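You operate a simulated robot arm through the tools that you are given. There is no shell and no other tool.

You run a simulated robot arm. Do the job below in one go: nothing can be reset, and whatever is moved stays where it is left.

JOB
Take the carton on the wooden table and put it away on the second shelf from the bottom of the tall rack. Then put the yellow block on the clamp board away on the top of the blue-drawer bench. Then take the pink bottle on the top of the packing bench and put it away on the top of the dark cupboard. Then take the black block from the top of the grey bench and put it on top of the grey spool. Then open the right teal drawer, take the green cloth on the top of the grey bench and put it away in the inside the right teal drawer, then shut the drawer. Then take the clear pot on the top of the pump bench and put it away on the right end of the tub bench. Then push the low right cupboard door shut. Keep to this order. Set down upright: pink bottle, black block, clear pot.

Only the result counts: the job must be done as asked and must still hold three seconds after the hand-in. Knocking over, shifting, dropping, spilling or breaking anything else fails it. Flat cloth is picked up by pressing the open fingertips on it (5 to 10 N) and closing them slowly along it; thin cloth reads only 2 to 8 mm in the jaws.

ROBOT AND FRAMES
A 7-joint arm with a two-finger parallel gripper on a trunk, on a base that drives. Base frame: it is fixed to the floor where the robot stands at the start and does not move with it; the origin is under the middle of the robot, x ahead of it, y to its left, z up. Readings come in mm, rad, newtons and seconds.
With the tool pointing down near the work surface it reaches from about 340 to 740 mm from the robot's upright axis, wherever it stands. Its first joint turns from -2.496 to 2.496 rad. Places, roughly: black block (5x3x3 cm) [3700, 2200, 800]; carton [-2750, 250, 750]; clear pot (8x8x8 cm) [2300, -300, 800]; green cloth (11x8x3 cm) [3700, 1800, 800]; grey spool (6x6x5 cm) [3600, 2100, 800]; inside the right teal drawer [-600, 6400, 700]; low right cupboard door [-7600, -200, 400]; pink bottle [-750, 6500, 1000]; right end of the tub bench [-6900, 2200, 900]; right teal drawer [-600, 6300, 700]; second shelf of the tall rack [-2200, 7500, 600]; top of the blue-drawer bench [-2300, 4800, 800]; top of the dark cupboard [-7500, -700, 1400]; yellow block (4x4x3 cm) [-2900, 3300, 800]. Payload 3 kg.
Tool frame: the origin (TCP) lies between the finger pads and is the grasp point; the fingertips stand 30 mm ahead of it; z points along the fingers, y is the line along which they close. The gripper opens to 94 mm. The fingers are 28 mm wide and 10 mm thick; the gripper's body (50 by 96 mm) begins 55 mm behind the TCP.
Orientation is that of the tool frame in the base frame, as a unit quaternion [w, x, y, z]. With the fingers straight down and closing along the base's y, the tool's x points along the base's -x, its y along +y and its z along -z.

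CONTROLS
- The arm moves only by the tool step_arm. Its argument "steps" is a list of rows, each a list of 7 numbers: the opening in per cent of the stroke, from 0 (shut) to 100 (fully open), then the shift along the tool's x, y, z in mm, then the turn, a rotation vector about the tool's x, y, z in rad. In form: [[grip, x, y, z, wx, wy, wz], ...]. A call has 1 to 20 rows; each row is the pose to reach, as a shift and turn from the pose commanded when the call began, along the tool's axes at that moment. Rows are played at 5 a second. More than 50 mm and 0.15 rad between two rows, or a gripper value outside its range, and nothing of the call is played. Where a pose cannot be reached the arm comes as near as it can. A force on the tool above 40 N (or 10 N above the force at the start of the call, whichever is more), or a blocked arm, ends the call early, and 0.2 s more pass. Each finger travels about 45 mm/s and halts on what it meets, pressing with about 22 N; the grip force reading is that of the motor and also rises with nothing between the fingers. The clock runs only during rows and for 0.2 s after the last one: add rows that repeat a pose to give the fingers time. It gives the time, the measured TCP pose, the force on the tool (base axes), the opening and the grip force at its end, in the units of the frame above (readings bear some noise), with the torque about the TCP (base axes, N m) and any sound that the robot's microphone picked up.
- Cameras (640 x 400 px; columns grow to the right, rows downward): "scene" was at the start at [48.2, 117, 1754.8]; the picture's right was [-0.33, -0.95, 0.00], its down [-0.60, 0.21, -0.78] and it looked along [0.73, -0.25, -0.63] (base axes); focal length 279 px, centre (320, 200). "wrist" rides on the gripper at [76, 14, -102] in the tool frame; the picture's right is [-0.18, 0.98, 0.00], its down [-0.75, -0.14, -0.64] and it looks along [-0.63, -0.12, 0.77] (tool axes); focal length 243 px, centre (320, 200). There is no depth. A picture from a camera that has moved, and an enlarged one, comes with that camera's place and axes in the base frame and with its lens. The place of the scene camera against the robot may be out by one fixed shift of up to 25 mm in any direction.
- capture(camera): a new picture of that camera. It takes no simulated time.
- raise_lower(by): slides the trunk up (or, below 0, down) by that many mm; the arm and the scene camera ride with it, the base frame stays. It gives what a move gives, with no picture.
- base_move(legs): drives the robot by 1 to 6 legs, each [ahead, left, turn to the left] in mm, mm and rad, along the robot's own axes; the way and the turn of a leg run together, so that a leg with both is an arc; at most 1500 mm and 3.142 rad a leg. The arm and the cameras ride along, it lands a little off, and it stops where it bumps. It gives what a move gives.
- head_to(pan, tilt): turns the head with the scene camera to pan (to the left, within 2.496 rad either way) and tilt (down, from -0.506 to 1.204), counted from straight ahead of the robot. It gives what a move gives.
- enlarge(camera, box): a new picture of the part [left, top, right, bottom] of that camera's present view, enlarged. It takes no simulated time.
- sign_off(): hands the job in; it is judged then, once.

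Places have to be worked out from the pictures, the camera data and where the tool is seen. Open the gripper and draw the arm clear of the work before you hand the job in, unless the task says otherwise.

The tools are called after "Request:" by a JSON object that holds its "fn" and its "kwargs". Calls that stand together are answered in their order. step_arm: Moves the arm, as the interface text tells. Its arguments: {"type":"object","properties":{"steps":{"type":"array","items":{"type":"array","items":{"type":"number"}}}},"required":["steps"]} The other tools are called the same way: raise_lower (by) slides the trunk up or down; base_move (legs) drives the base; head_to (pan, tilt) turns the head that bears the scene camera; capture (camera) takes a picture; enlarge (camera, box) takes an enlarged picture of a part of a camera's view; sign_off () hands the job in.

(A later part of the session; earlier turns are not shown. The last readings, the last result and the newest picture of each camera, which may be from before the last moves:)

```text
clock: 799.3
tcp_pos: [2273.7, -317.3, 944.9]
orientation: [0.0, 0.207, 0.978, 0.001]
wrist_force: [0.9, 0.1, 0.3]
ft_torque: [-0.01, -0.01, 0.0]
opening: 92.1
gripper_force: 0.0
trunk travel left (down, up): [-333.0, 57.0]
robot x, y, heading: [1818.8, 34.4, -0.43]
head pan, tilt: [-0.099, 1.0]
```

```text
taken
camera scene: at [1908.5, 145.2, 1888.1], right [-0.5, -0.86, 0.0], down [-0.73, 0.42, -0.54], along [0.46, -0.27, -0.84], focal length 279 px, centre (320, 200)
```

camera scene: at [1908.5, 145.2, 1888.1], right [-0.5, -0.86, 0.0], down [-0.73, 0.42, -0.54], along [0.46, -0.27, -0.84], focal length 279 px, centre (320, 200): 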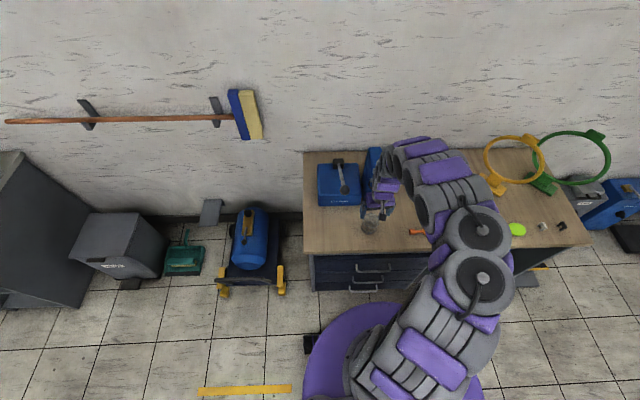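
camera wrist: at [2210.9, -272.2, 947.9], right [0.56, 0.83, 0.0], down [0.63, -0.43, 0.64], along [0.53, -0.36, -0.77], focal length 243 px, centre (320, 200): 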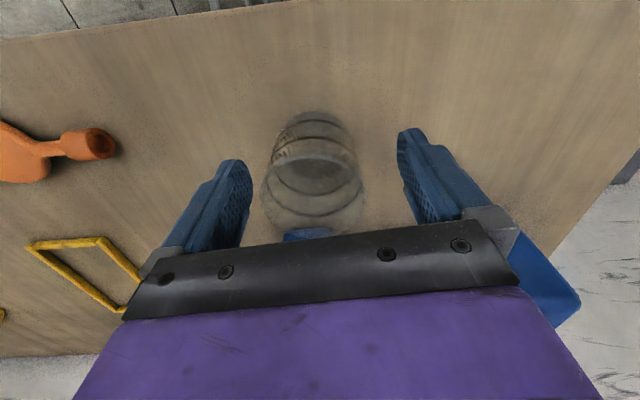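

The forearm is flipped over the far side, a posture left over from pushing the drawer. I back off and unwind it by reversing those rotations in free space.

Request:
{"fn": "raise_lower", "kwargs": {"by": 55}}

Request:
{"fn": "base_move", "kwargs": {"legs": [[-350, 0, 0]]}}

Request:
{"fn": "step_arm", "kwargs": {"steps": [[98, 0, 0, 0, -0.0806, -0.0806, 0.0806], [98, 0, 0, 0, -0.1612, -0.1612, 0.1612], [98, 0, 0, 0, -0.2418, -0.2418, 0.2418], [98, 0, 0, 0, -0.3224, -0.3224, 0.3224], [98, 0, 0, 0, -0.403, -0.403, 0.403], [98, 0, 0, 0, -0.4836, -0.4836, 0.4836], [98, 0, 0, 0, -0.5642, -0.5642, 0.5642], [98, 0, 0, 0, -0.6448, -0.6448, 0.6448], [98, 0, 0, 0, -0.7254, -0.7254, 0.7254], [98, 0, 0, 0, -0.806, -0.806, 0.806], [98, 0, 0, 0, -0.8866, -0.8866, 0.8866], [98, 0, 0, 0, -0.9672, -0.9672, 0.9672], [98, 0, 0, 0, -1.0478, -1.0478, 1.0478], [98, 0, 0, 0, -1.1284, -1.1284, 1.1284], [98, 0, 0, 0, -1.2092, -1.2092, 1.2092], [98, 0, 0, 0, -1.2092, -1.2092, 1.2092]]}}

Request:
{"fn": "capture", "kwargs": {"camera": "scene"}}

```text
clock: 800.3
tcp_pos: [2273.1, -317.9, 999.8]
orientation: [0.001, 0.206, 0.979, 0.001]
wrist_force: [-0.2, -0.2, 0.1]
ft_torque: [0.02, 0.02, -0.01]
opening: 91.9
gripper_force: 0.1
trunk travel left (down, up): [-388.0, 2.0]
robot x, y, heading: [1820.3, 39.1, -0.429]
head pan, tilt: [-0.099, 1.0]
```

```text
clock: 802.6
tcp_pos: [1950.0, -171.7, 1000.3]
orientation: [0.0, 0.209, 0.978, 0.002]
wrist_force: [-0.1, -0.5, -0.1]
ft_torque: [0.03, 0.01, 0.02]
opening: 91.9
gripper_force: 0.0
trunk travel left (down, up): [-388.0, 2.0]
robot x, y, heading: [1499.7, 186.3, -0.437]
head pan, tilt: [-0.099, 1.0]
```

```text
clock: 806.0
tcp_pos: [1948.3, -170.7, 1002.3]
orientation: [0.594, 0.594, 0.382, 0.386]
wrist_force: [-0.5, -0.1, -1.2]
ft_torque: [0.02, 0.0, 0.0]
opening: 91.9
gripper_force: 0.0
trunk travel left (down, up): [-388.0, 2.0]
robot x, y, heading: [1499.5, 183.4, -0.43]
head pan, tilt: [-0.099, 1.0]
```

```text
taken
camera scene: at [1586.7, 293.2, 1943.2], right [-0.51, -0.86, 0.0], down [-0.72, 0.43, -0.54], along [0.46, -0.27, -0.84], focal length 279 px, centre (320, 200)
```

scene: 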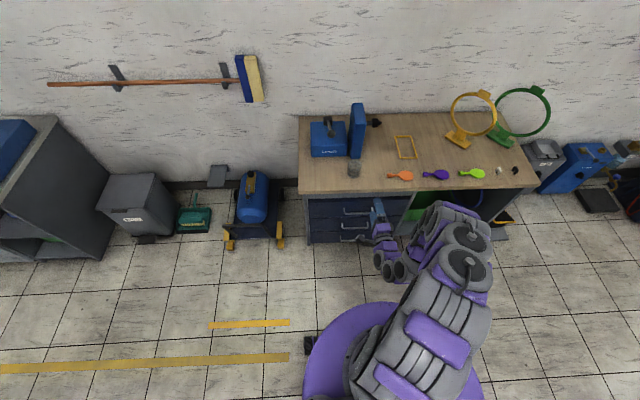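

Now the reverse of the second rotation (about tool x), then unwinding 90° about the tool axis.

Request:
{"fn": "step_arm", "kwargs": {"steps": [[98, 0, 0, 0, 0.143, 0, 0], [98, 0, 0, 0, 0.286, 0, 0], [98, 0, 0, 0, 0.429, 0, 0], [98, 0, 0, 0, 0.572, 0, 0], [98, 0, 0, 0, 0.715, 0, 0], [98, 0, 0, 0, 0.858, 0, 0], [98, 0, 0, 0, 1.0, 0, 0], [98, 0, 0, 0, 1.143, 0, 0], [98, 0, 0, 0, 1.286, 0, 0], [98, 0, 0, 0, 1.429, 0, 0], [98, 0, 0, 0, 1.571, 0, 0], [98, 0, 0, 0, 1.571, 0, 0]]}}

Request:
{"fn": "step_arm", "kwargs": {"steps": [[98, 0, 0, 0, 0, 0, -0.143], [98, 0, 0, 0, 0, 0, -0.286], [98, 0, 0, 0, 0, 0, -0.429], [98, 0, 0, 0, 0, 0, -0.572], [98, 0, 0, 0, 0, 0, -0.715], [98, 0, 0, 0, 0, 0, -0.858], [98, 0, 0, 0, 0, 0, -1.0], [98, 0, 0, 0, 0, 0, -1.143], [98, 0, 0, 0, 0, 0, -1.286], [98, 0, 0, 0, 0, 0, -1.429], [98, 0, 0, 0, 0, 0, -1.571], [98, 0, 0, 0, 0, 0, -1.571]]}}

Request:
{"fn": "capture", "kwargs": {"camera": "scene"}}

Request:
{"fn": "capture", "kwargs": {"camera": "wrist"}}

```text
clock: 808.6
tcp_pos: [1948.7, -169.6, 1000.8]
orientation: [-0.001, 0.839, 0.544, 0.001]
wrist_force: [-0.6, 1.7, 0.0]
ft_torque: [0.03, -0.01, 0.0]
opening: 92.3
gripper_force: 0.2
trunk travel left (down, up): [-388.0, 2.0]
robot x, y, heading: [1499.1, 183.1, -0.427]
head pan, tilt: [-0.099, 1.0]
```

```text
clock: 811.2
tcp_pos: [1948.5, -170.8, 1002.5]
orientation: [0.001, 0.208, 0.978, 0.002]
wrist_force: [0.2, 0.1, -0.2]
ft_torque: [0.02, -0.01, 0.0]
opening: 92.0
gripper_force: 0.1
trunk travel left (down, up): [-388.0, 2.0]
robot x, y, heading: [1497.2, 185.5, -0.436]
head pan, tilt: [-0.099, 1.0]
```

```text
taken
camera scene: at [1588.6, 293.4, 1943.1], right [-0.51, -0.86, 0.0], down [-0.73, 0.43, -0.54], along [0.46, -0.27, -0.84], focal length 279 px, centre (320, 200)
```

scene: 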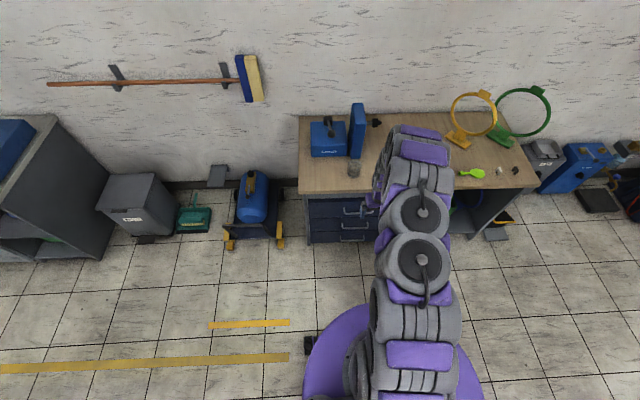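

```text
taken
camera wrist: at [1885.1, -126.8, 1103.8], right [0.57, 0.82, 0.0], down [0.63, -0.44, 0.64], along [0.53, -0.36, -0.77], focal length 243 px, centre (320, 200)
```

wrist: 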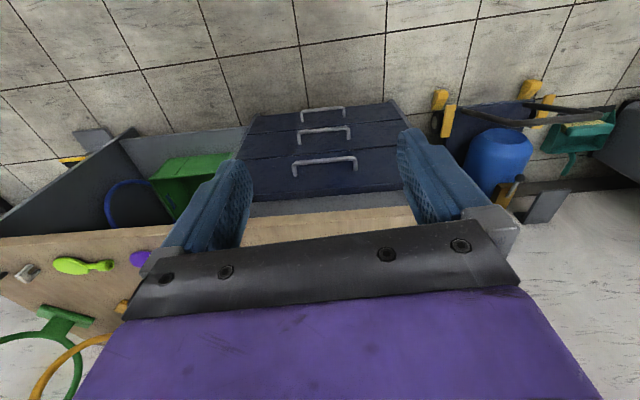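

The posture is natural again. The pot is about 375 mm straight ahead; I drive 335 mm and measure again.

Request:
{"fn": "base_move", "kwargs": {"legs": [[335, 0, 0]]}}

Request:
{"fn": "raise_lower", "kwargs": {"by": -80}}

Request:
{"fn": "capture", "kwargs": {"camera": "wrist"}}

Request:
{"fn": "enlarge", "kwargs": {"camera": "wrist", "box": [200, 60, 440, 260]}}

```text
clock: 813.4
tcp_pos: [2250.3, -314.0, 1001.0]
orientation: [0.001, 0.211, 0.977, 0.001]
wrist_force: [0.3, -0.8, 0.2]
ft_torque: [0.02, 0.01, 0.0]
opening: 91.9
gripper_force: 0.0
trunk travel left (down, up): [-388.0, 2.0]
robot x, y, heading: [1802.7, 44.2, -0.442]
head pan, tilt: [-0.099, 1.0]
```

```text
clock: 814.5
tcp_pos: [2248.2, -312.9, 923.1]
orientation: [0.001, 0.21, 0.978, 0.002]
wrist_force: [-0.1, -0.3, 0.0]
ft_torque: [-0.02, -0.01, -0.01]
opening: 92.0
gripper_force: 0.1
trunk travel left (down, up): [-308.0, 82.0]
robot x, y, heading: [1803.8, 44.2, -0.436]
head pan, tilt: [-0.099, 1.0]
```

```text
taken
camera wrist: at [2184.7, -269.2, 1024.8], right [0.57, 0.82, 0.0], down [0.63, -0.44, 0.64], along [0.53, -0.37, -0.76], focal length 243 px, centre (320, 200)
```

wrist: 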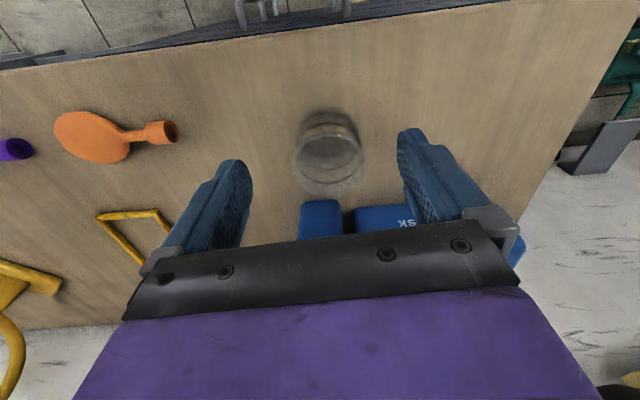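

```text
2.00 times, centred on (320, 160) of wrist
camera zoom: at [2184.7, -269.2, 1024.8], right [0.57, 0.82, 0.0], down [0.63, -0.44, 0.64], along [0.53, -0.37, -0.76], focal length 485 px, centre (320, 280)
```

zoom: 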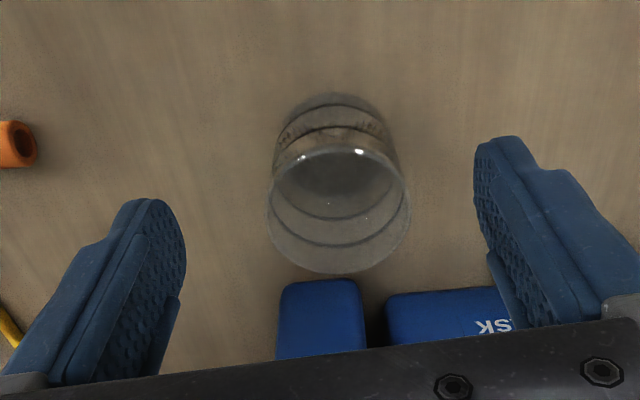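

The pot is 45 mm ahead and centred laterally. The arm should now reach: I move 45 mm ahead and lower to rim level.

Request:
{"fn": "step_arm", "kwargs": {"steps": [[98, -15, 0, 0, 0, 0, 0], [98, -30, 0, 0, 0, 0, 0], [98, -44, 0, 0, 0, 0, 0], [98, -44, 0, 20, 0, 0, 0], [98, -44, 0, 40, 0, 0, 0], [98, -44, 0, 40, 0, 0, 0]]}}

Request:
{"fn": "enlarge", "kwargs": {"camera": "wrist", "box": [200, 60, 440, 260]}}

```text
clock: 816.0
tcp_pos: [2289.9, -332.2, 882.7]
orientation: [0.002, 0.21, 0.978, 0.001]
wrist_force: [-0.7, -0.2, 0.5]
ft_torque: [-0.01, 0.03, 0.03]
opening: 92.2
gripper_force: 0.1
trunk travel left (down, up): [-308.0, 82.0]
robot x, y, heading: [1802.0, 47.3, -0.441]
head pan, tilt: [-0.099, 1.0]
```

```text
2.00 times, centred on (320, 160) of wrist
camera zoom: at [2226.1, -287.6, 984.7], right [0.57, 0.82, 0.0], down [0.63, -0.44, 0.64], along [0.53, -0.37, -0.76], focal length 485 px, centre (320, 280)
```

zoom: 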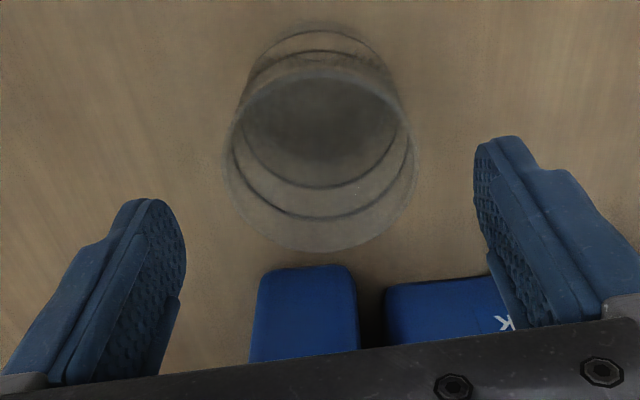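

The pot is centred between the fingers. I lower 64 mm around it.

Request:
{"fn": "step_arm", "kwargs": {"steps": [[98, 0, 0, 15, 0, 0, 0], [98, 0, 0, 30, 0, 0, 0], [98, 0, 0, 45, 0, 0, 0], [98, 0, 0, 60, 0, 0, 0], [98, 0, 0, 64, 0, 0, 0], [98, 0, 0, 64, 0, 0, 0]]}}

Request:
{"fn": "capture", "kwargs": {"camera": "wrist"}}

```text
clock: 817.4
tcp_pos: [2289.6, -331.9, 818.1]
orientation: [0.002, 0.211, 0.978, 0.001]
wrist_force: [-1.2, 1.3, -0.4]
ft_torque: [0.0, 0.0, -0.02]
opening: 92.0
gripper_force: 0.1
trunk travel left (down, up): [-308.0, 82.0]
robot x, y, heading: [1802.4, 43.2, -0.436]
head pan, tilt: [-0.099, 1.0]
```

```text
taken
camera wrist: at [2226.2, -288.2, 920.3], right [0.57, 0.82, 0.0], down [0.63, -0.44, 0.64], along [0.53, -0.37, -0.77], focal length 243 px, centre (320, 200)
```

wrist: 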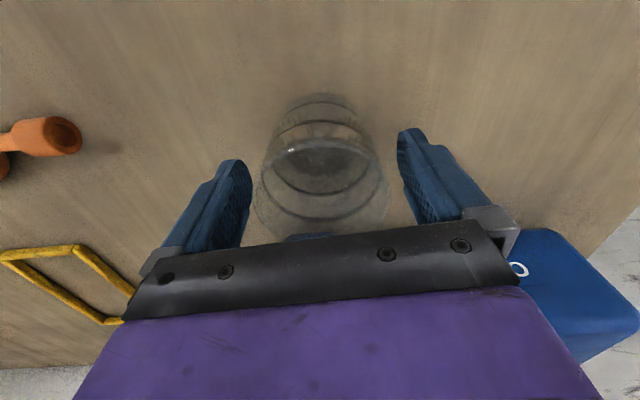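

The fingers are around the pot with no contact. I go 10 mm lower and close gently.

Request:
{"fn": "step_arm", "kwargs": {"steps": [[98, 2, 0, 5, 0, 0, 0], [98, 3, 0, 10, 0, 0, 0], [92, 3, 0, 10, 0, 0, 0], [86, 3, 0, 10, 0, 0, 0], [80, 3, 0, 10, 0, 0, 0], [74, 3, 0, 10, 0, 0, 0], [68, 3, 0, 10, 0, 0, 0], [60, 3, 0, 10, 0, 0, 0], [50, 3, 0, 10, 0, 0, 0], [50, 3, 0, 10, 0, 0, 0]]}}

Request:
{"fn": "capture", "kwargs": {"camera": "wrist"}}

```text
clock: 819.5
tcp_pos: [2286.4, -331.6, 808.5]
orientation: [0.002, 0.21, 0.978, 0.001]
wrist_force: [1.3, -0.6, 1.3]
ft_torque: [-0.06, 0.03, -0.04]
opening: 73.3
gripper_force: 21.8
trunk travel left (down, up): [-308.0, 82.0]
robot x, y, heading: [1799.5, 44.6, -0.441]
head pan, tilt: [-0.099, 1.0]
```

```text
taken
camera wrist: at [2223.2, -286.9, 910.5], right [0.57, 0.82, 0.0], down [0.63, -0.44, 0.64], along [0.53, -0.37, -0.76], focal length 243 px, centre (320, 200)
```

wrist: 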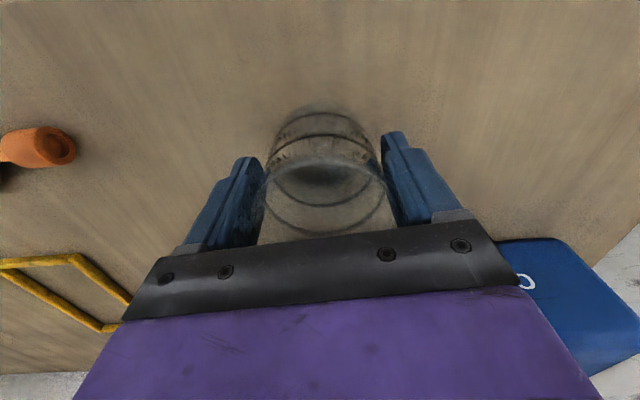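

The pot is gripped at 73 mm. I lift with the trunk and check.

Request:
{"fn": "raise_lower", "kwargs": {"by": 75}}

Request:
{"fn": "capture", "kwargs": {"camera": "wrist"}}

Request:
{"fn": "step_arm", "kwargs": {"steps": [[50, 0, 0, -40, 0, 0, 0], [50, 0, 0, -85, 0, 0, 0], [50, 0, 0, -130, 0, 0, 0], [50, 0, 0, -170, 0, 0, 0], [50, 0, 0, -170, 0, 0, 0]]}}

Request:
{"fn": "capture", "kwargs": {"camera": "wrist"}}

```text
clock: 820.7
tcp_pos: [2286.1, -330.8, 883.8]
orientation: [0.002, 0.211, 0.978, 0.001]
wrist_force: [1.1, -0.5, -0.9]
ft_torque: [-0.02, -0.01, -0.01]
opening: 73.3
gripper_force: 22.3
trunk travel left (down, up): [-383.0, 7.0]
robot x, y, heading: [1800.5, 46.1, -0.44]
head pan, tilt: [-0.099, 1.0]
```

```text
taken
camera wrist: at [2223.3, -287.0, 985.2], right [0.57, 0.82, 0.0], down [0.63, -0.44, 0.64], along [0.53, -0.37, -0.77], focal length 243 px, centre (320, 200)
```

wrist: 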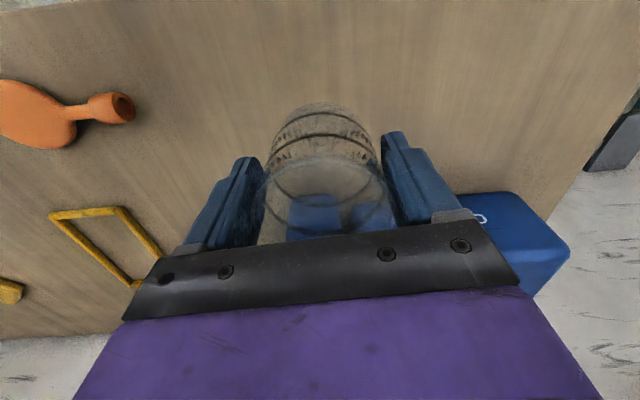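

```text
clock: 821.9
tcp_pos: [2287.6, -331.8, 1051.7]
orientation: [0.003, 0.21, 0.978, 0.001]
wrist_force: [-0.2, 0.5, 0.0]
ft_torque: [-0.04, 0.02, -0.03]
opening: 73.4
gripper_force: 22.4
trunk travel left (down, up): [-383.0, 7.0]
robot x, y, heading: [1798.9, 42.6, -0.439]
head pan, tilt: [-0.099, 1.0]
```

```text
taken
camera wrist: at [2223.5, -286.2, 1154.0], right [0.57, 0.82, 0.0], down [0.63, -0.44, 0.64], along [0.53, -0.37, -0.77], focal length 243 px, centre (320, 200)
```

wrist: 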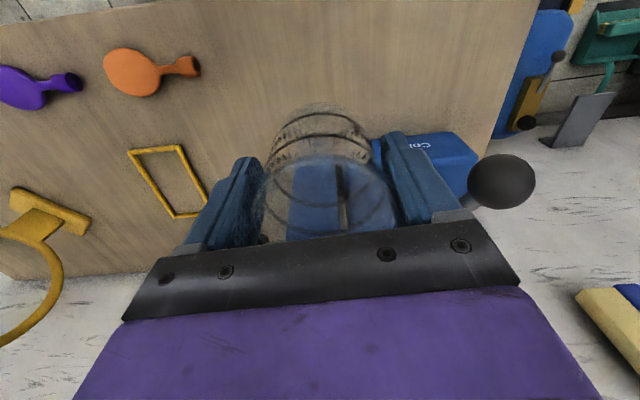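

The pot is securely held. I back away, raise and tuck the arm for travel, then drive along the aisle toward the corridor.

Request:
{"fn": "base_move", "kwargs": {"legs": [[-500, 0, 0]]}}

Request:
{"fn": "step_arm", "kwargs": {"steps": [[50, 20, 0, -35, 0, 0, 0], [50, 40, 0, -70, 0, 0, 0], [50, 60, 0, -105, 0, 0, 0], [50, 80, 0, -130, 0, 0, 0], [50, 80, 0, -130, 0, 0, 0]]}}

Request:
{"fn": "base_move", "kwargs": {"legs": [[0, 0, 1.567], [1300, 0, 0], [1200, 150, 0], [1050, 0, 0], [0, 0, 1.571]]}}

Request:
{"fn": "head_to", "kwargs": {"pan": 0.0, "tilt": 0.5}}

Request:
{"fn": "capture", "kwargs": {"camera": "scene"}}

```text
clock: 824.8
tcp_pos: [1830.0, -116.6, 1052.0]
orientation: [0.003, 0.212, 0.977, 0.002]
wrist_force: [-0.3, -0.5, -0.6]
ft_torque: [0.0, 0.0, 0.01]
opening: 73.9
gripper_force: 22.0
trunk travel left (down, up): [-383.0, 7.0]
robot x, y, heading: [1346.5, 257.2, -0.437]
head pan, tilt: [-0.099, 1.0]
```

```text
clock: 826.0
tcp_pos: [1755.9, -83.6, 1184.5]
orientation: [0.003, 0.211, 0.977, 0.001]
wrist_force: [0.3, 0.5, -0.3]
ft_torque: [0.02, 0.05, 0.0]
opening: 73.3
gripper_force: 21.9
trunk travel left (down, up): [-383.0, 7.0]
robot x, y, heading: [1346.2, 259.8, -0.444]
head pan, tilt: [-0.099, 1.0]
```

```text
clock: 851.1
tcp_pos: [2397.2, 3893.9, 1183.0]
orientation: [0.001, 0.972, -0.236, -0.003]
wrist_force: [-0.6, -0.1, 0.6]
ft_torque: [0.03, 0.01, -0.02]
opening: 73.6
gripper_force: 21.7
trunk travel left (down, up): [-383.0, 7.0]
robot x, y, heading: [2785.1, 3530.6, 2.649]
head pan, tilt: [-0.099, 1.0]
```

```text
clock: 852.0
tcp_pos: [2398.5, 3893.9, 1184.6]
orientation: [0.0, 0.972, -0.236, -0.004]
wrist_force: [-0.6, -0.1, 0.7]
ft_torque: [-0.04, 0.0, 0.0]
opening: 73.2
gripper_force: 22.4
trunk travel left (down, up): [-383.0, 7.0]
robot x, y, heading: [2785.1, 3528.9, 2.65]
head pan, tilt: [0.0, 0.499]
```

```text
taken
camera scene: at [2656.6, 3448.0, 1979.0], right [0.47, 0.88, 0.0], down [0.42, -0.23, -0.88], along [-0.77, 0.41, -0.48], focal length 279 px, centre (320, 200)
```

scene: 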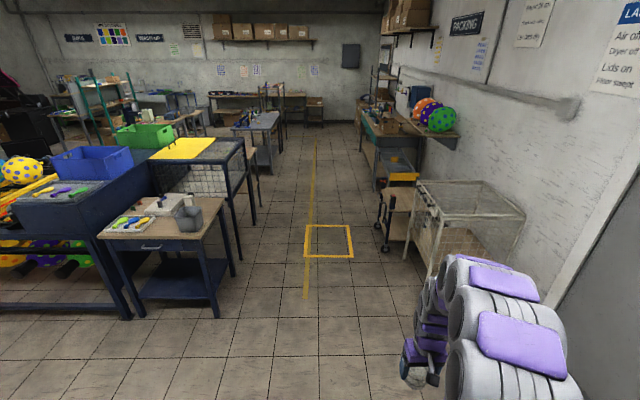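

The corridor is clear. I correct the heading and drive through it to the aisle entry, then turn into the aisle.

Request:
{"fn": "base_move", "kwargs": {"legs": [[0, 0, 0.05], [1400, 0, 0], [1400, 0, 0], [1280, 0, 0], [0, 0, 1.568]]}}

Request:
{"fn": "capture", "kwargs": {"camera": "scene"}}

```text
clock: 875.8
tcp_pos: [-1225.3, 4849.2, 1184.9]
orientation: [0.003, 0.832, 0.555, -0.002]
wrist_force: [-0.7, -1.6, -0.2]
ft_torque: [0.02, 0.0, 0.05]
opening: 73.2
gripper_force: 21.6
trunk travel left (down, up): [-383.0, 7.0]
robot x, y, heading: [-900.1, 5262.9, -1.981]
head pan, tilt: [0.0, 0.499]
```

```text
taken
camera scene: at [-804.8, 5157.1, 1979.1], right [-0.92, 0.4, 0.0], down [0.19, 0.44, -0.88], along [-0.35, -0.8, -0.48], focal length 279 px, centre (320, 200)
```

scene: 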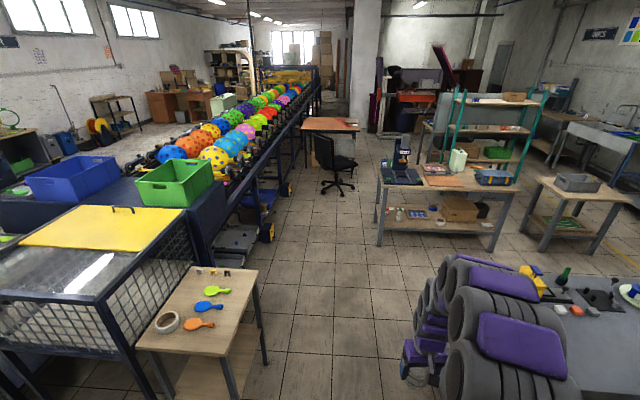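

I straighten up and drive down the aisle to just before the chair.

Request:
{"fn": "base_move", "kwargs": {"legs": [[0, 0, -0.034], [1500, 0, 0], [1500, 0, 0], [330, 0, 0]]}}

Request:
{"fn": "capture", "kwargs": {"camera": "scene"}}

```text
clock: 892.5
tcp_pos: [-2729.7, 1879.7, 1185.3]
orientation: [0.004, 0.851, 0.525, -0.003]
wrist_force: [-0.4, -0.1, -0.5]
ft_torque: [0.05, 0.0, 0.02]
opening: 73.4
gripper_force: 22.3
trunk travel left (down, up): [-383.0, 7.0]
robot x, y, heading: [-2371.8, 2274.9, -2.052]
head pan, tilt: [0.0, 0.499]
```

```text
taken
camera scene: at [-2287.5, 2155.1, 1979.1], right [-0.89, 0.46, 0.0], down [0.22, 0.43, -0.88], along [-0.41, -0.78, -0.48], focal length 279 px, centre (320, 200)
```

scene: 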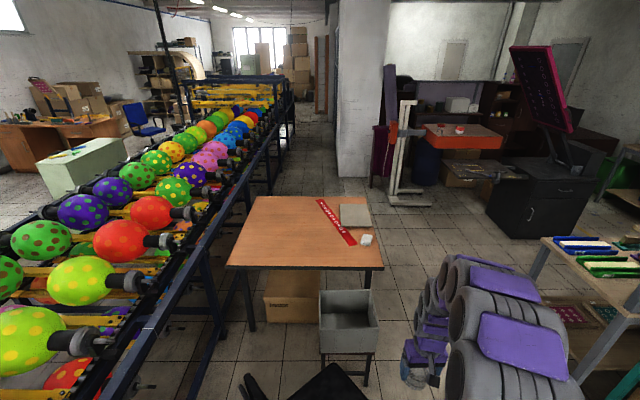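

Position checks out. I correct the heading, pass the chair, and continue to the corridor behind the black cabinet.

Request:
{"fn": "base_move", "kwargs": {"legs": [[0, 0, 0.037], [300, -900, 0], [1400, 0, 0], [350, 0, 0], [0, 0, -1.571]]}}

Request:
{"fn": "head_to", "kwargs": {"pan": 0.0, "tilt": 0.5}}

Request:
{"fn": "capture", "kwargs": {"camera": "scene"}}

```text
clock: 910.0
tcp_pos: [-4460.1, 1148.3, 1186.0]
orientation: [-0.001, 0.976, -0.218, -0.006]
wrist_force: [-0.2, 0.2, -0.5]
ft_torque: [0.01, 0.01, 0.01]
opening: 73.3
gripper_force: 21.7
trunk travel left (down, up): [-383.0, 7.0]
robot x, y, heading: [-4061.8, 803.6, 2.69]
head pan, tilt: [0.0, 0.499]
```

```text
clock: 910.6
tcp_pos: [-4458.5, 1147.5, 1186.9]
orientation: [0.0, 0.976, -0.218, -0.007]
wrist_force: [0.7, 0.8, -0.6]
ft_torque: [0.0, 0.01, 0.0]
opening: 73.4
gripper_force: 22.0
trunk travel left (down, up): [-383.0, 7.0]
robot x, y, heading: [-4058.7, 801.7, 2.687]
head pan, tilt: [0.0, 0.499]
```

```text
taken
camera scene: at [-4186.9, 714.3, 1979.1], right [0.44, 0.9, 0.0], down [0.43, -0.21, -0.88], along [-0.79, 0.38, -0.48], focal length 279 px, centre (320, 200)
```

scene: 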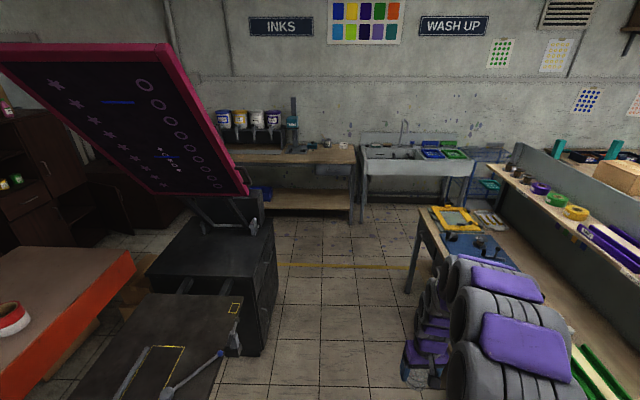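

The tub bench is straight ahead at the wall, its right end next to the wash-up sink. I drive 2.2 m along the corridor toward it.

Request:
{"fn": "base_move", "kwargs": {"legs": [[1200, 0, 0.01], [950, 0, 0]]}}

Request:
{"fn": "head_to", "kwargs": {"pan": 0.0, "tilt": 0.75}}

Request:
{"fn": "capture", "kwargs": {"camera": "scene"}}

```text
clock: 921.1
tcp_pos: [-6402.1, 2034.2, 1187.3]
orientation: [0.0, 0.979, -0.202, -0.007]
wrist_force: [0.3, -0.1, -0.5]
ft_torque: [0.0, -0.06, -0.02]
opening: 73.4
gripper_force: 21.8
trunk travel left (down, up): [-383.0, 7.0]
robot x, y, heading: [-5992.7, 1703.0, 2.716]
head pan, tilt: [0.0, 0.499]
```

```text
clock: 921.9
tcp_pos: [-6399.7, 2033.5, 1187.7]
orientation: [-0.001, 0.979, -0.201, -0.007]
wrist_force: [0.9, 0.4, 0.5]
ft_torque: [-0.01, 0.01, -0.01]
opening: 73.0
gripper_force: 22.3
trunk travel left (down, up): [-383.0, 7.0]
robot x, y, heading: [-5993.6, 1702.4, 2.718]
head pan, tilt: [0.0, 0.75]
```

```text
taken
camera scene: at [-6108.5, 1607.3, 1957.2], right [0.41, 0.91, 0.0], down [0.62, -0.28, -0.73], along [-0.67, 0.3, -0.68], focal length 279 px, centre (320, 200)
```

scene: 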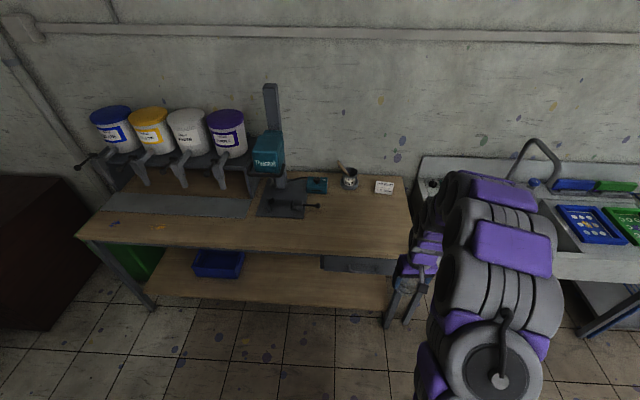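

The bench's right end has free space at about A≈−925, L≈7150. I drive 440 mm closer and line up.

Request:
{"fn": "base_move", "kwargs": {"legs": [[440, 14, -0.018]]}}

Request:
{"fn": "step_arm", "kwargs": {"steps": [[50, -25, 0, 0, 0, 0, 0], [50, -50, 0, 0, 0, 0, 0], [50, -50, 0, 0, 0, 0, 0]]}}

Request:
{"fn": "capture", "kwargs": {"camera": "wrist"}}

Request:
{"fn": "capture", "kwargs": {"camera": "scene"}}

```text
clock: 924.6
tcp_pos: [-6798.5, 2206.2, 1187.9]
orientation: [-0.001, 0.978, -0.208, -0.008]
wrist_force: [-0.3, -0.2, -1.1]
ft_torque: [-0.02, -0.02, 0.0]
opening: 73.3
gripper_force: 22.0
trunk travel left (down, up): [-383.0, 7.0]
robot x, y, heading: [-6395.1, 1871.0, 2.709]
head pan, tilt: [0.0, 0.75]
```

```text
clock: 925.4
tcp_pos: [-6841.9, 2226.8, 1189.1]
orientation: [-0.001, 0.978, -0.207, -0.009]
wrist_force: [0.0, 0.0, 0.4]
ft_torque: [-0.02, -0.02, -0.01]
opening: 72.9
gripper_force: 21.8
trunk travel left (down, up): [-383.0, 7.0]
robot x, y, heading: [-6396.5, 1873.2, 2.708]
head pan, tilt: [0.0, 0.75]
```

```text
taken
camera wrist: at [-6776.0, 2181.3, 1289.5], right [-0.57, -0.82, 0.01], down [-0.62, 0.43, 0.65], along [-0.54, 0.37, -0.76], focal length 243 px, centre (320, 200)
```

wrist: 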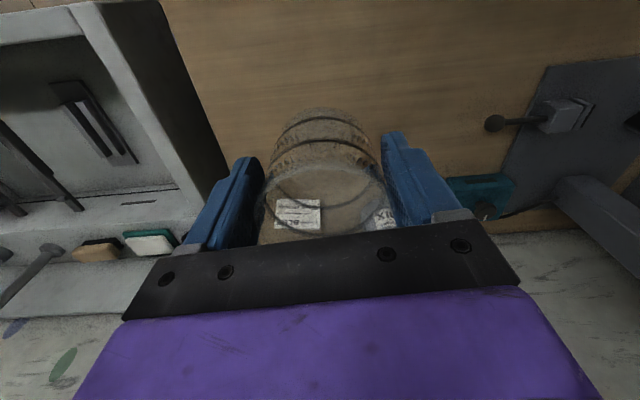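

```text
taken
camera scene: at [-6511.1, 1775.7, 1957.2], right [0.42, 0.91, 0.0], down [0.62, -0.29, -0.73], along [-0.66, 0.31, -0.68], focal length 279 px, centre (320, 200)
```

scene: 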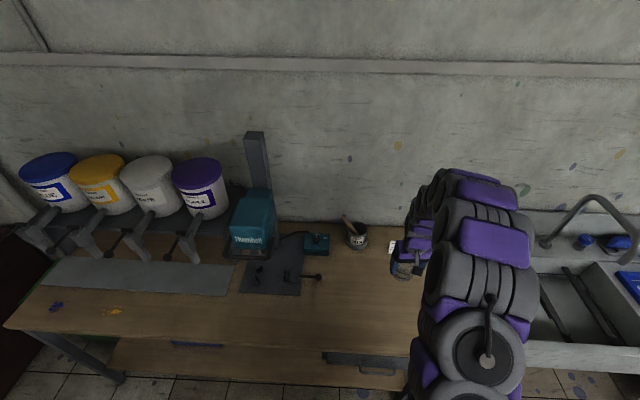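

The pot is above clear bench wood about 200 mm from the right end, right at the named place. I lower the trunk 170 mm, then feel for the surface.

Request:
{"fn": "raise_lower", "kwargs": {"by": -170}}

Request:
{"fn": "capture", "kwargs": {"camera": "wrist"}}

Request:
{"fn": "capture", "kwargs": {"camera": "scene"}}

```text
clock: 927.3
tcp_pos: [-6841.5, 2226.2, 1019.8]
orientation: [-0.001, 0.978, -0.207, -0.007]
wrist_force: [-0.2, -0.4, -0.4]
ft_torque: [-0.02, -0.03, -0.02]
opening: 73.2
gripper_force: 21.8
trunk travel left (down, up): [-213.0, 177.0]
robot x, y, heading: [-6393.3, 1871.4, 2.707]
head pan, tilt: [0.0, 0.75]
```

```text
taken
camera wrist: at [-6776.6, 2181.5, 1119.2], right [-0.57, -0.82, 0.01], down [-0.62, 0.43, 0.65], along [-0.54, 0.37, -0.76], focal length 243 px, centre (320, 200)
```

wrist: 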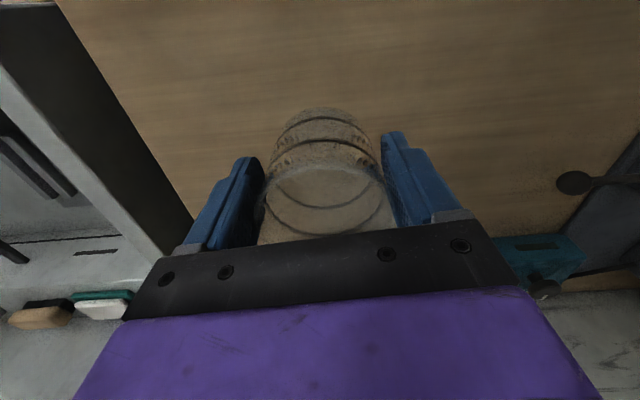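

```text
taken
camera scene: at [-6511.6, 1776.0, 1787.3], right [0.42, 0.91, 0.0], down [0.62, -0.29, -0.73], along [-0.66, 0.31, -0.68], focal length 279 px, centre (320, 200)
```

scene: 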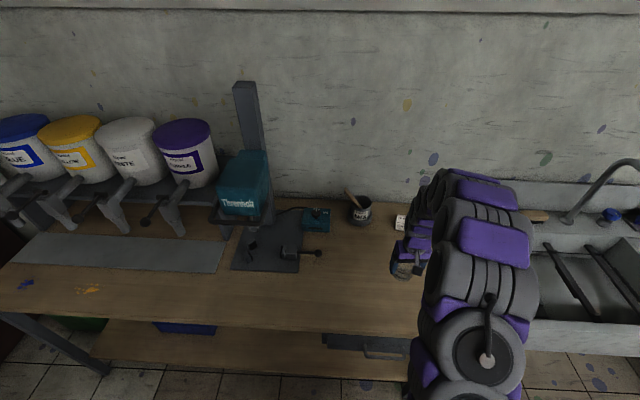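

I lower further with the arm and take small steps near the surface.

Request:
{"fn": "step_arm", "kwargs": {"steps": [[50, 0, 0, 15, 0, 0.0105, 0], [50, 0, 0, 30, 0, 0.0105, 0], [50, 0, 0, 42, 0, 0.0105, 0], [50, 0, 0, 48, 0, 0.0105, 0], [50, 0, 0, 48, 0, 0.0105, 0]]}}

Request:
{"fn": "step_arm", "kwargs": {"steps": [[50, 0, 0, 3, 0, 0, 0], [50, 0, 0, 6, 0, 0, 0], [50, 0, 0, 9, 0, 0, 0], [50, 0, 0, 9, 0, 0, 0]]}}

Request:
{"fn": "capture", "kwargs": {"camera": "wrist"}}

```text
clock: 928.5
tcp_pos: [-6842.9, 2226.6, 968.7]
orientation: [0.0, 0.978, -0.207, -0.003]
wrist_force: [0.6, 0.0, 0.3]
ft_torque: [0.0, 0.04, -0.02]
opening: 73.2
gripper_force: 21.6
trunk travel left (down, up): [-213.0, 177.0]
robot x, y, heading: [-6396.6, 1868.5, 2.713]
head pan, tilt: [0.0, 0.75]
```

```text
clock: 929.5
tcp_pos: [-6842.9, 2226.8, 961.3]
orientation: [0.001, 0.978, -0.207, -0.003]
wrist_force: [0.4, 1.2, -0.2]
ft_torque: [0.01, -0.01, 0.03]
opening: 73.4
gripper_force: 22.3
trunk travel left (down, up): [-213.0, 177.0]
robot x, y, heading: [-6396.0, 1872.0, 2.707]
head pan, tilt: [0.0, 0.75]
```

```text
taken
camera wrist: at [-6778.0, 2182.3, 1063.3], right [-0.57, -0.82, 0.0], down [-0.63, 0.43, 0.65], along [-0.53, 0.36, -0.76], focal length 243 px, centre (320, 200)
```

wrist: 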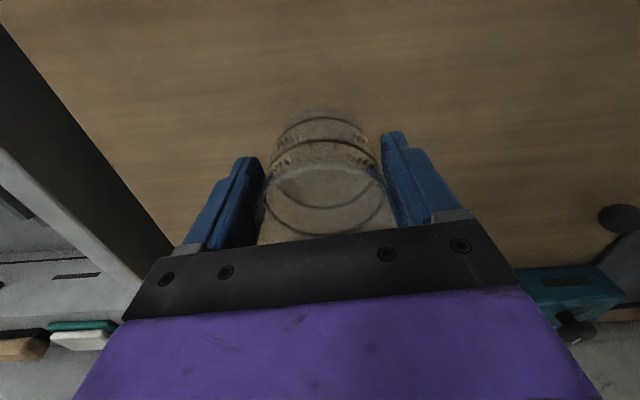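

Not yet touching. I continue in 3 mm steps.

Request:
{"fn": "step_arm", "kwargs": {"steps": [[50, 0, 0, 3, 0, 0, 0], [50, 0, 0, 6, 0, 0, 0], [50, 0, 0, 9, 0, 0, 0], [50, 0, 0, 12, 0, 0, 0], [50, 0, 0, 15, 0, 0, 0], [50, 0, 0, 15, 0, 0, 0]]}}

Request:
{"fn": "capture", "kwargs": {"camera": "wrist"}}

```text
clock: 930.9
tcp_pos: [-6843.9, 2226.9, 946.4]
orientation: [0.0, 0.978, -0.207, -0.002]
wrist_force: [0.0, -0.3, -1.2]
ft_torque: [-0.01, -0.01, 0.03]
opening: 73.3
gripper_force: 22.0
trunk travel left (down, up): [-213.0, 177.0]
robot x, y, heading: [-6391.9, 1871.3, 2.713]
head pan, tilt: [0.0, 0.75]
```

```text
taken
camera wrist: at [-6778.5, 2182.6, 1047.5], right [-0.57, -0.82, 0.0], down [-0.63, 0.43, 0.65], along [-0.53, 0.36, -0.76], focal length 243 px, centre (320, 200)
```

wrist: 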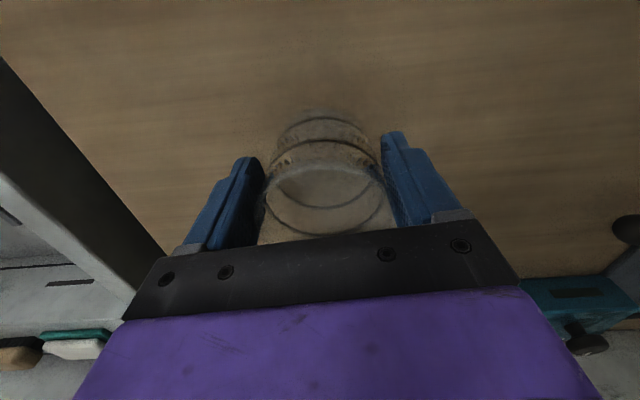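

Still free at z≈946. I keep stepping down.

Request:
{"fn": "step_arm", "kwargs": {"steps": [[50, 0, 0, 3, 0, 0, 0], [50, 0, 0, 6, 0, 0, 0], [50, 0, 0, 9, 0, 0, 0], [50, 0, 0, 12, 0, 0, 0], [50, 0, 0, 15, 0, 0, 0], [50, 0, 0, 15, 0, 0, 0]]}}

Request:
{"fn": "step_arm", "kwargs": {"steps": [[50, 0, 0, 3, 0, 0, 0], [50, 0, 0, 6, 0, 0, 0], [50, 0, 0, 9, 0, 0, 0], [50, 0, 0, 9, 0, 0, 0]]}}

Request:
{"fn": "capture", "kwargs": {"camera": "wrist"}}

```text
clock: 932.3
tcp_pos: [-6844.1, 2226.6, 933.0]
orientation: [0.0, 0.978, -0.207, -0.004]
wrist_force: [-0.3, 0.7, -0.6]
ft_torque: [-0.02, 0.05, 0.0]
opening: 73.4
gripper_force: 22.8
trunk travel left (down, up): [-213.0, 177.0]
robot x, y, heading: [-6395.6, 1869.8, 2.715]
head pan, tilt: [0.0, 0.75]
```

```text
clock: 933.3
tcp_pos: [-6844.3, 2227.0, 922.9]
orientation: [-0.001, 0.978, -0.208, -0.003]
wrist_force: [0.6, -0.2, -0.4]
ft_torque: [0.01, -0.02, 0.01]
opening: 73.5
gripper_force: 21.3
trunk travel left (down, up): [-213.0, 177.0]
robot x, y, heading: [-6391.1, 1871.5, 2.708]
head pan, tilt: [0.0, 0.75]
```

```text
taken
camera wrist: at [-6778.6, 2182.4, 1024.2], right [-0.57, -0.82, 0.0], down [-0.63, 0.43, 0.65], along [-0.53, 0.36, -0.76], focal length 243 px, centre (320, 200)
```

wrist: 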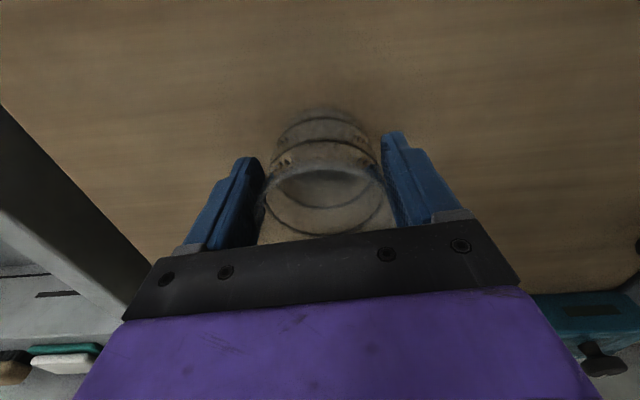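

Still free at z≈923. The bench is lower than assumed, so I keep going in small steps.

Request:
{"fn": "step_arm", "kwargs": {"steps": [[50, 0, 0, 3, 0, 0, 0], [50, 0, 0, 6, 0, 0, 0], [50, 0, 0, 9, 0, 0, 0], [50, 0, 0, 12, 0, 0, 0], [50, 0, 0, 15, 0, 0, 0], [50, 0, 0, 18, 0, 0, 0], [50, 0, 0, 18, 0, 0, 0]]}}

Request:
{"fn": "capture", "kwargs": {"camera": "wrist"}}

```text
clock: 934.9
tcp_pos: [-6844.7, 2225.3, 905.9]
orientation: [0.0, 0.978, -0.207, -0.003]
wrist_force: [0.5, 0.1, 18.0]
ft_torque: [0.08, 0.13, 0.02]
opening: 73.4
gripper_force: 21.7
trunk travel left (down, up): [-213.0, 177.0]
robot x, y, heading: [-6392.6, 1870.7, 2.713]
head pan, tilt: [0.0, 0.75]
```

```text
taken
camera wrist: at [-6778.0, 2181.6, 1006.8], right [-0.57, -0.82, 0.0], down [-0.63, 0.43, 0.65], along [-0.53, 0.36, -0.76], focal length 243 px, centre (320, 200)
```

wrist: 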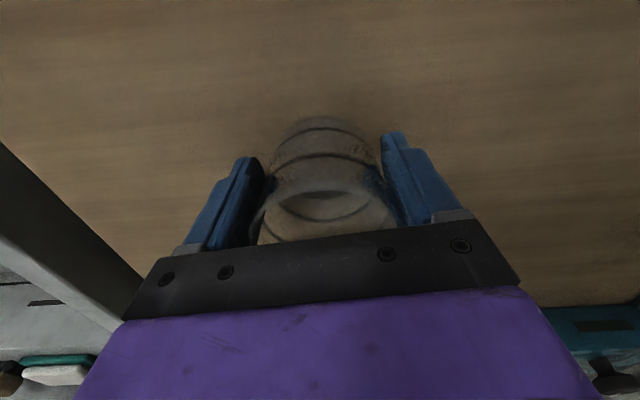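

Contact (18 N) at z≈906. I ease off slightly, open the fingers, and check that the pot stands.

Request:
{"fn": "step_arm", "kwargs": {"steps": [[50, 0, 0, -1, 0, 0, 0], [74, 0, 0, -1, 0, 0, 0], [80, 0, 0, -1, 0, 0, 0], [86, 0, 0, -1, 0, 0, 0], [92, 0, 0, -1, 0, 0, 0], [98, 0, 0, -1, 0, 0, 0], [98, 0, 0, -1, 0, 0, 0]]}}

Request:
{"fn": "capture", "kwargs": {"camera": "wrist"}}

```text
clock: 936.5
tcp_pos: [-6843.4, 2227.1, 905.9]
orientation: [0.0, 0.978, -0.208, -0.003]
wrist_force: [0.0, -0.5, 0.3]
ft_torque: [0.0, -0.04, -0.02]
opening: 92.1
gripper_force: 0.1
trunk travel left (down, up): [-213.0, 177.0]
robot x, y, heading: [-6394.1, 1869.8, 2.707]
head pan, tilt: [0.0, 0.75]
```

```text
taken
camera wrist: at [-6778.4, 2182.5, 1007.7], right [-0.57, -0.82, 0.0], down [-0.63, 0.43, 0.65], along [-0.53, 0.36, -0.76], focal length 243 px, centre (320, 200)
```

wrist: 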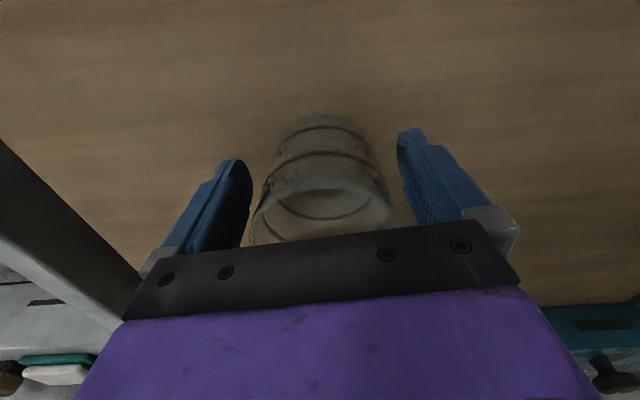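

The fingers are clear of the pot on both sides. I lift straight up slowly.

Request:
{"fn": "step_arm", "kwargs": {"steps": [[98, 0, 0, -10, 0, 0, 0], [98, 0, 0, -22, 0, 0, 0], [98, 0, 0, -36, 0, 0, 0], [98, 0, 0, -52, 0, 0, 0], [98, 0, 0, -75, 0, 0, 0], [98, 0, 0, -110, 0, 0, 0], [98, 0, 0, -150, 0, 0, 0], [98, 0, 0, -150, 0, 0, 0]]}}

Request:
{"fn": "capture", "kwargs": {"camera": "wrist"}}

Request:
{"fn": "capture", "kwargs": {"camera": "scene"}}

```text
clock: 938.3
tcp_pos: [-6842.9, 2225.6, 1056.2]
orientation: [0.0, 0.978, -0.207, -0.003]
wrist_force: [0.0, 0.2, -0.4]
ft_torque: [0.01, 0.0, 0.0]
opening: 91.8
gripper_force: 0.0
trunk travel left (down, up): [-213.0, 177.0]
robot x, y, heading: [-6395.0, 1869.9, 2.715]
head pan, tilt: [0.0, 0.75]
```

```text
taken
camera wrist: at [-6778.2, 2181.4, 1157.9], right [-0.57, -0.82, 0.0], down [-0.63, 0.43, 0.65], along [-0.53, 0.36, -0.76], focal length 243 px, centre (320, 200)
```

wrist: 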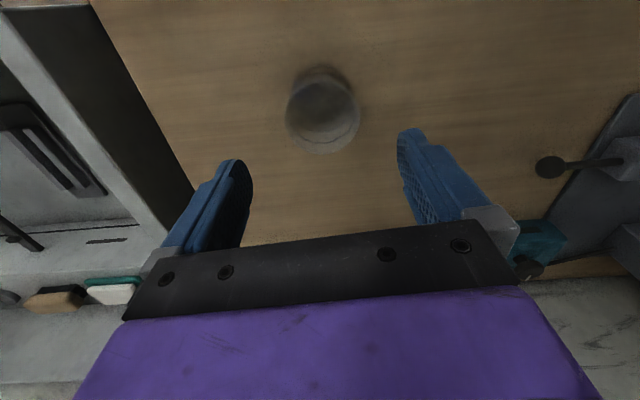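

```text
taken
camera scene: at [-6512.1, 1776.1, 1787.1], right [0.42, 0.91, 0.0], down [0.62, -0.29, -0.73], along [-0.66, 0.31, -0.68], focal length 279 px, centre (320, 200)
```

scene: 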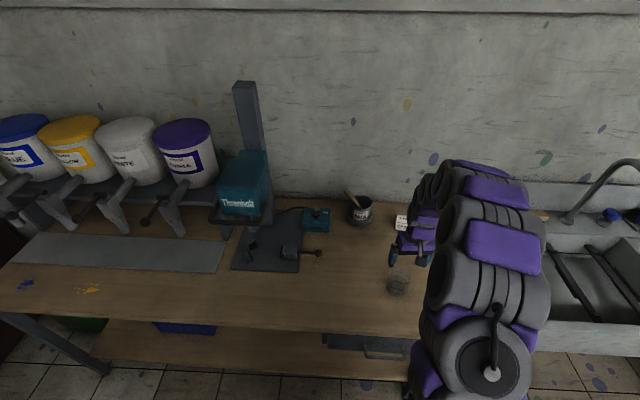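

The clear pot stands upright on the tub bench's right end. Last job: the open low right cupboard door. I back off, turn left into the passage and drive to where I can reach the door's outer side.

Request:
{"fn": "base_move", "kwargs": {"legs": [[-220, 0, 0], [0, 0, 1.556], [0, -200, 0], [1100, 0, 0]]}}

Request:
{"fn": "head_to", "kwargs": {"pan": -0.1, "tilt": 0.6}}

Request:
{"fn": "capture", "kwargs": {"camera": "scene"}}

```text
clock: 950.2
tcp_pos: [-7234.1, 437.9, 1056.6]
orientation: [0.002, 0.848, 0.531, -0.002]
wrist_force: [-0.2, 0.2, 0.1]
ft_torque: [0.02, 0.02, -0.04]
opening: 92.1
gripper_force: 0.0
trunk travel left (down, up): [-213.0, 177.0]
robot x, y, heading: [-6864.5, 875.1, -2.035]
head pan, tilt: [0.0, 0.75]
```

```text
clock: 950.9
tcp_pos: [-7233.9, 438.8, 1057.2]
orientation: [0.004, 0.847, 0.531, -0.003]
wrist_force: [0.7, -0.5, 1.2]
ft_torque: [0.0, 0.0, 0.0]
opening: 92.0
gripper_force: 0.1
trunk travel left (down, up): [-213.0, 177.0]
robot x, y, heading: [-6870.2, 875.8, -2.035]
head pan, tilt: [-0.099, 0.6]
```

```text
taken
camera scene: at [-6784.3, 767.5, 1800.0], right [-0.85, 0.53, 0.0], down [0.3, 0.48, -0.82], along [-0.44, -0.7, -0.57], focal length 279 px, centre (320, 200)
```

scene: 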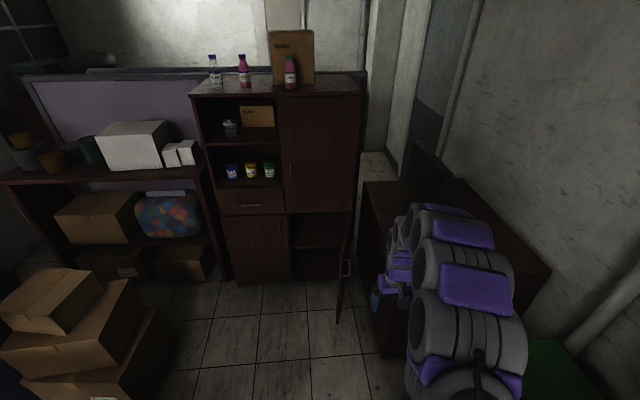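

I have a clear view of the open door beside the desk. I enlarge it to place its hinge, free edge and handle.

Request:
{"fn": "enlarge", "kwargs": {"camera": "scene", "box": [260, 180, 420, 340]}}

```text
2.50 times, centred on (340, 260) of scene
camera zoom: at [-6784.3, 767.5, 1800.0], right [-0.85, 0.53, 0.0], down [0.3, 0.48, -0.82], along [-0.44, -0.7, -0.57], focal length 697 px, centre (270, 50)
```

zoom: 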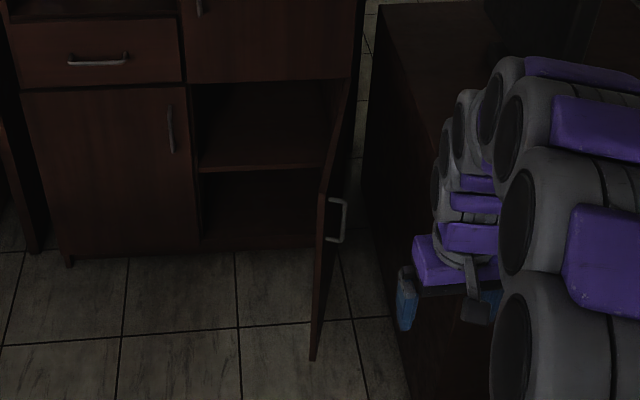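

The door is about 433 mm wide and open roughly 70°, hinged at A≈−3669, L≈6848, with its top at z≈685 and the handle near the free edge. I drive so the hand is above the gap between the door's outer face and the desk.

Request:
{"fn": "base_move", "kwargs": {"legs": [[0, 0, 0.02], [665, -85, 0]]}}

Request:
{"fn": "head_to", "kwargs": {"pan": -0.2, "tilt": 0.95}}

Request:
{"fn": "capture", "kwargs": {"camera": "scene"}}

Request:
{"fn": "capture", "kwargs": {"camera": "wrist"}}

```text
clock: 955.0
tcp_pos: [-7588.6, -129.6, 1057.0]
orientation: [0.003, 0.843, 0.538, -0.003]
wrist_force: [0.4, -0.6, -0.7]
ft_torque: [0.0, 0.03, 0.0]
opening: 92.0
gripper_force: 0.0
trunk travel left (down, up): [-213.0, 177.0]
robot x, y, heading: [-7226.5, 311.5, -2.019]
head pan, tilt: [-0.099, 0.6]
```

```text
clock: 955.8
tcp_pos: [-7588.7, -128.8, 1058.6]
orientation: [0.003, 0.842, 0.539, -0.003]
wrist_force: [-0.5, 0.3, 0.2]
ft_torque: [0.01, 0.0, 0.0]
opening: 92.1
gripper_force: 0.0
trunk travel left (down, up): [-213.0, 177.0]
robot x, y, heading: [-7231.1, 312.0, -2.013]
head pan, tilt: [-0.201, 0.949]
```

```text
taken
camera scene: at [-7144.2, 223.6, 1771.7], right [-0.8, 0.6, 0.0], down [0.49, 0.65, -0.58], along [-0.35, -0.46, -0.81], focal length 279 px, centre (320, 200)
```

scene: 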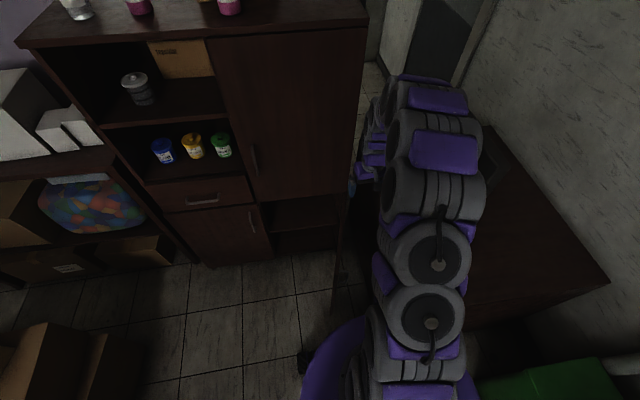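

```text
taken
camera wrist: at [-7543.1, -64.3, 1159.3], right [0.81, -0.58, 0.0], down [-0.44, -0.62, 0.65], along [-0.37, -0.53, -0.76], focal length 243 px, centre (320, 200)
```

wrist: 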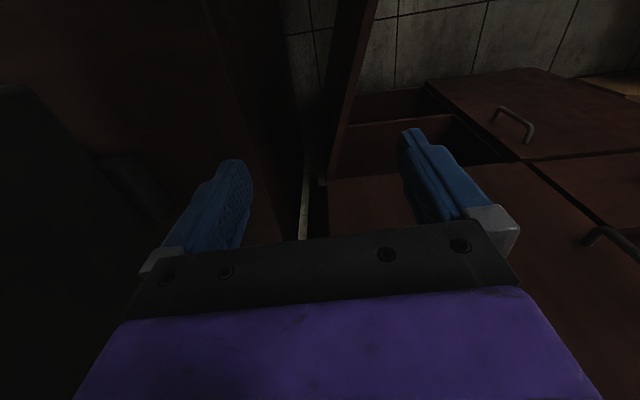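

I enlarge the wrist view to locate the door's top edge precisely relative to the hand.

Request:
{"fn": "enlarge", "kwargs": {"camera": "wrist", "box": [200, 0, 440, 240]}}

```text
1.67 times, centred on (320, 120) of wrist
camera zoom: at [-7543.1, -64.3, 1159.3], right [0.81, -0.58, 0.0], down [-0.44, -0.62, 0.65], along [-0.37, -0.53, -0.76], focal length 404 px, centre (320, 333)
```

zoom: 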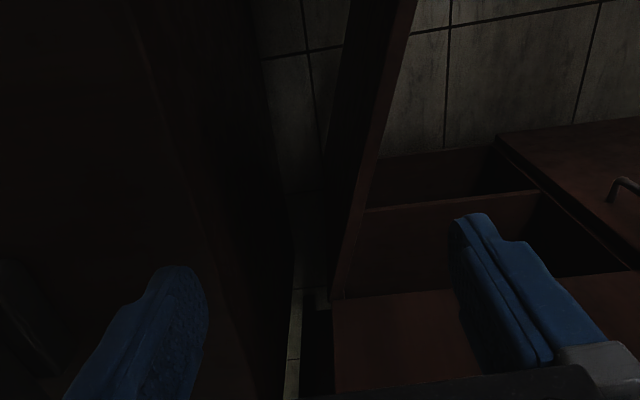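

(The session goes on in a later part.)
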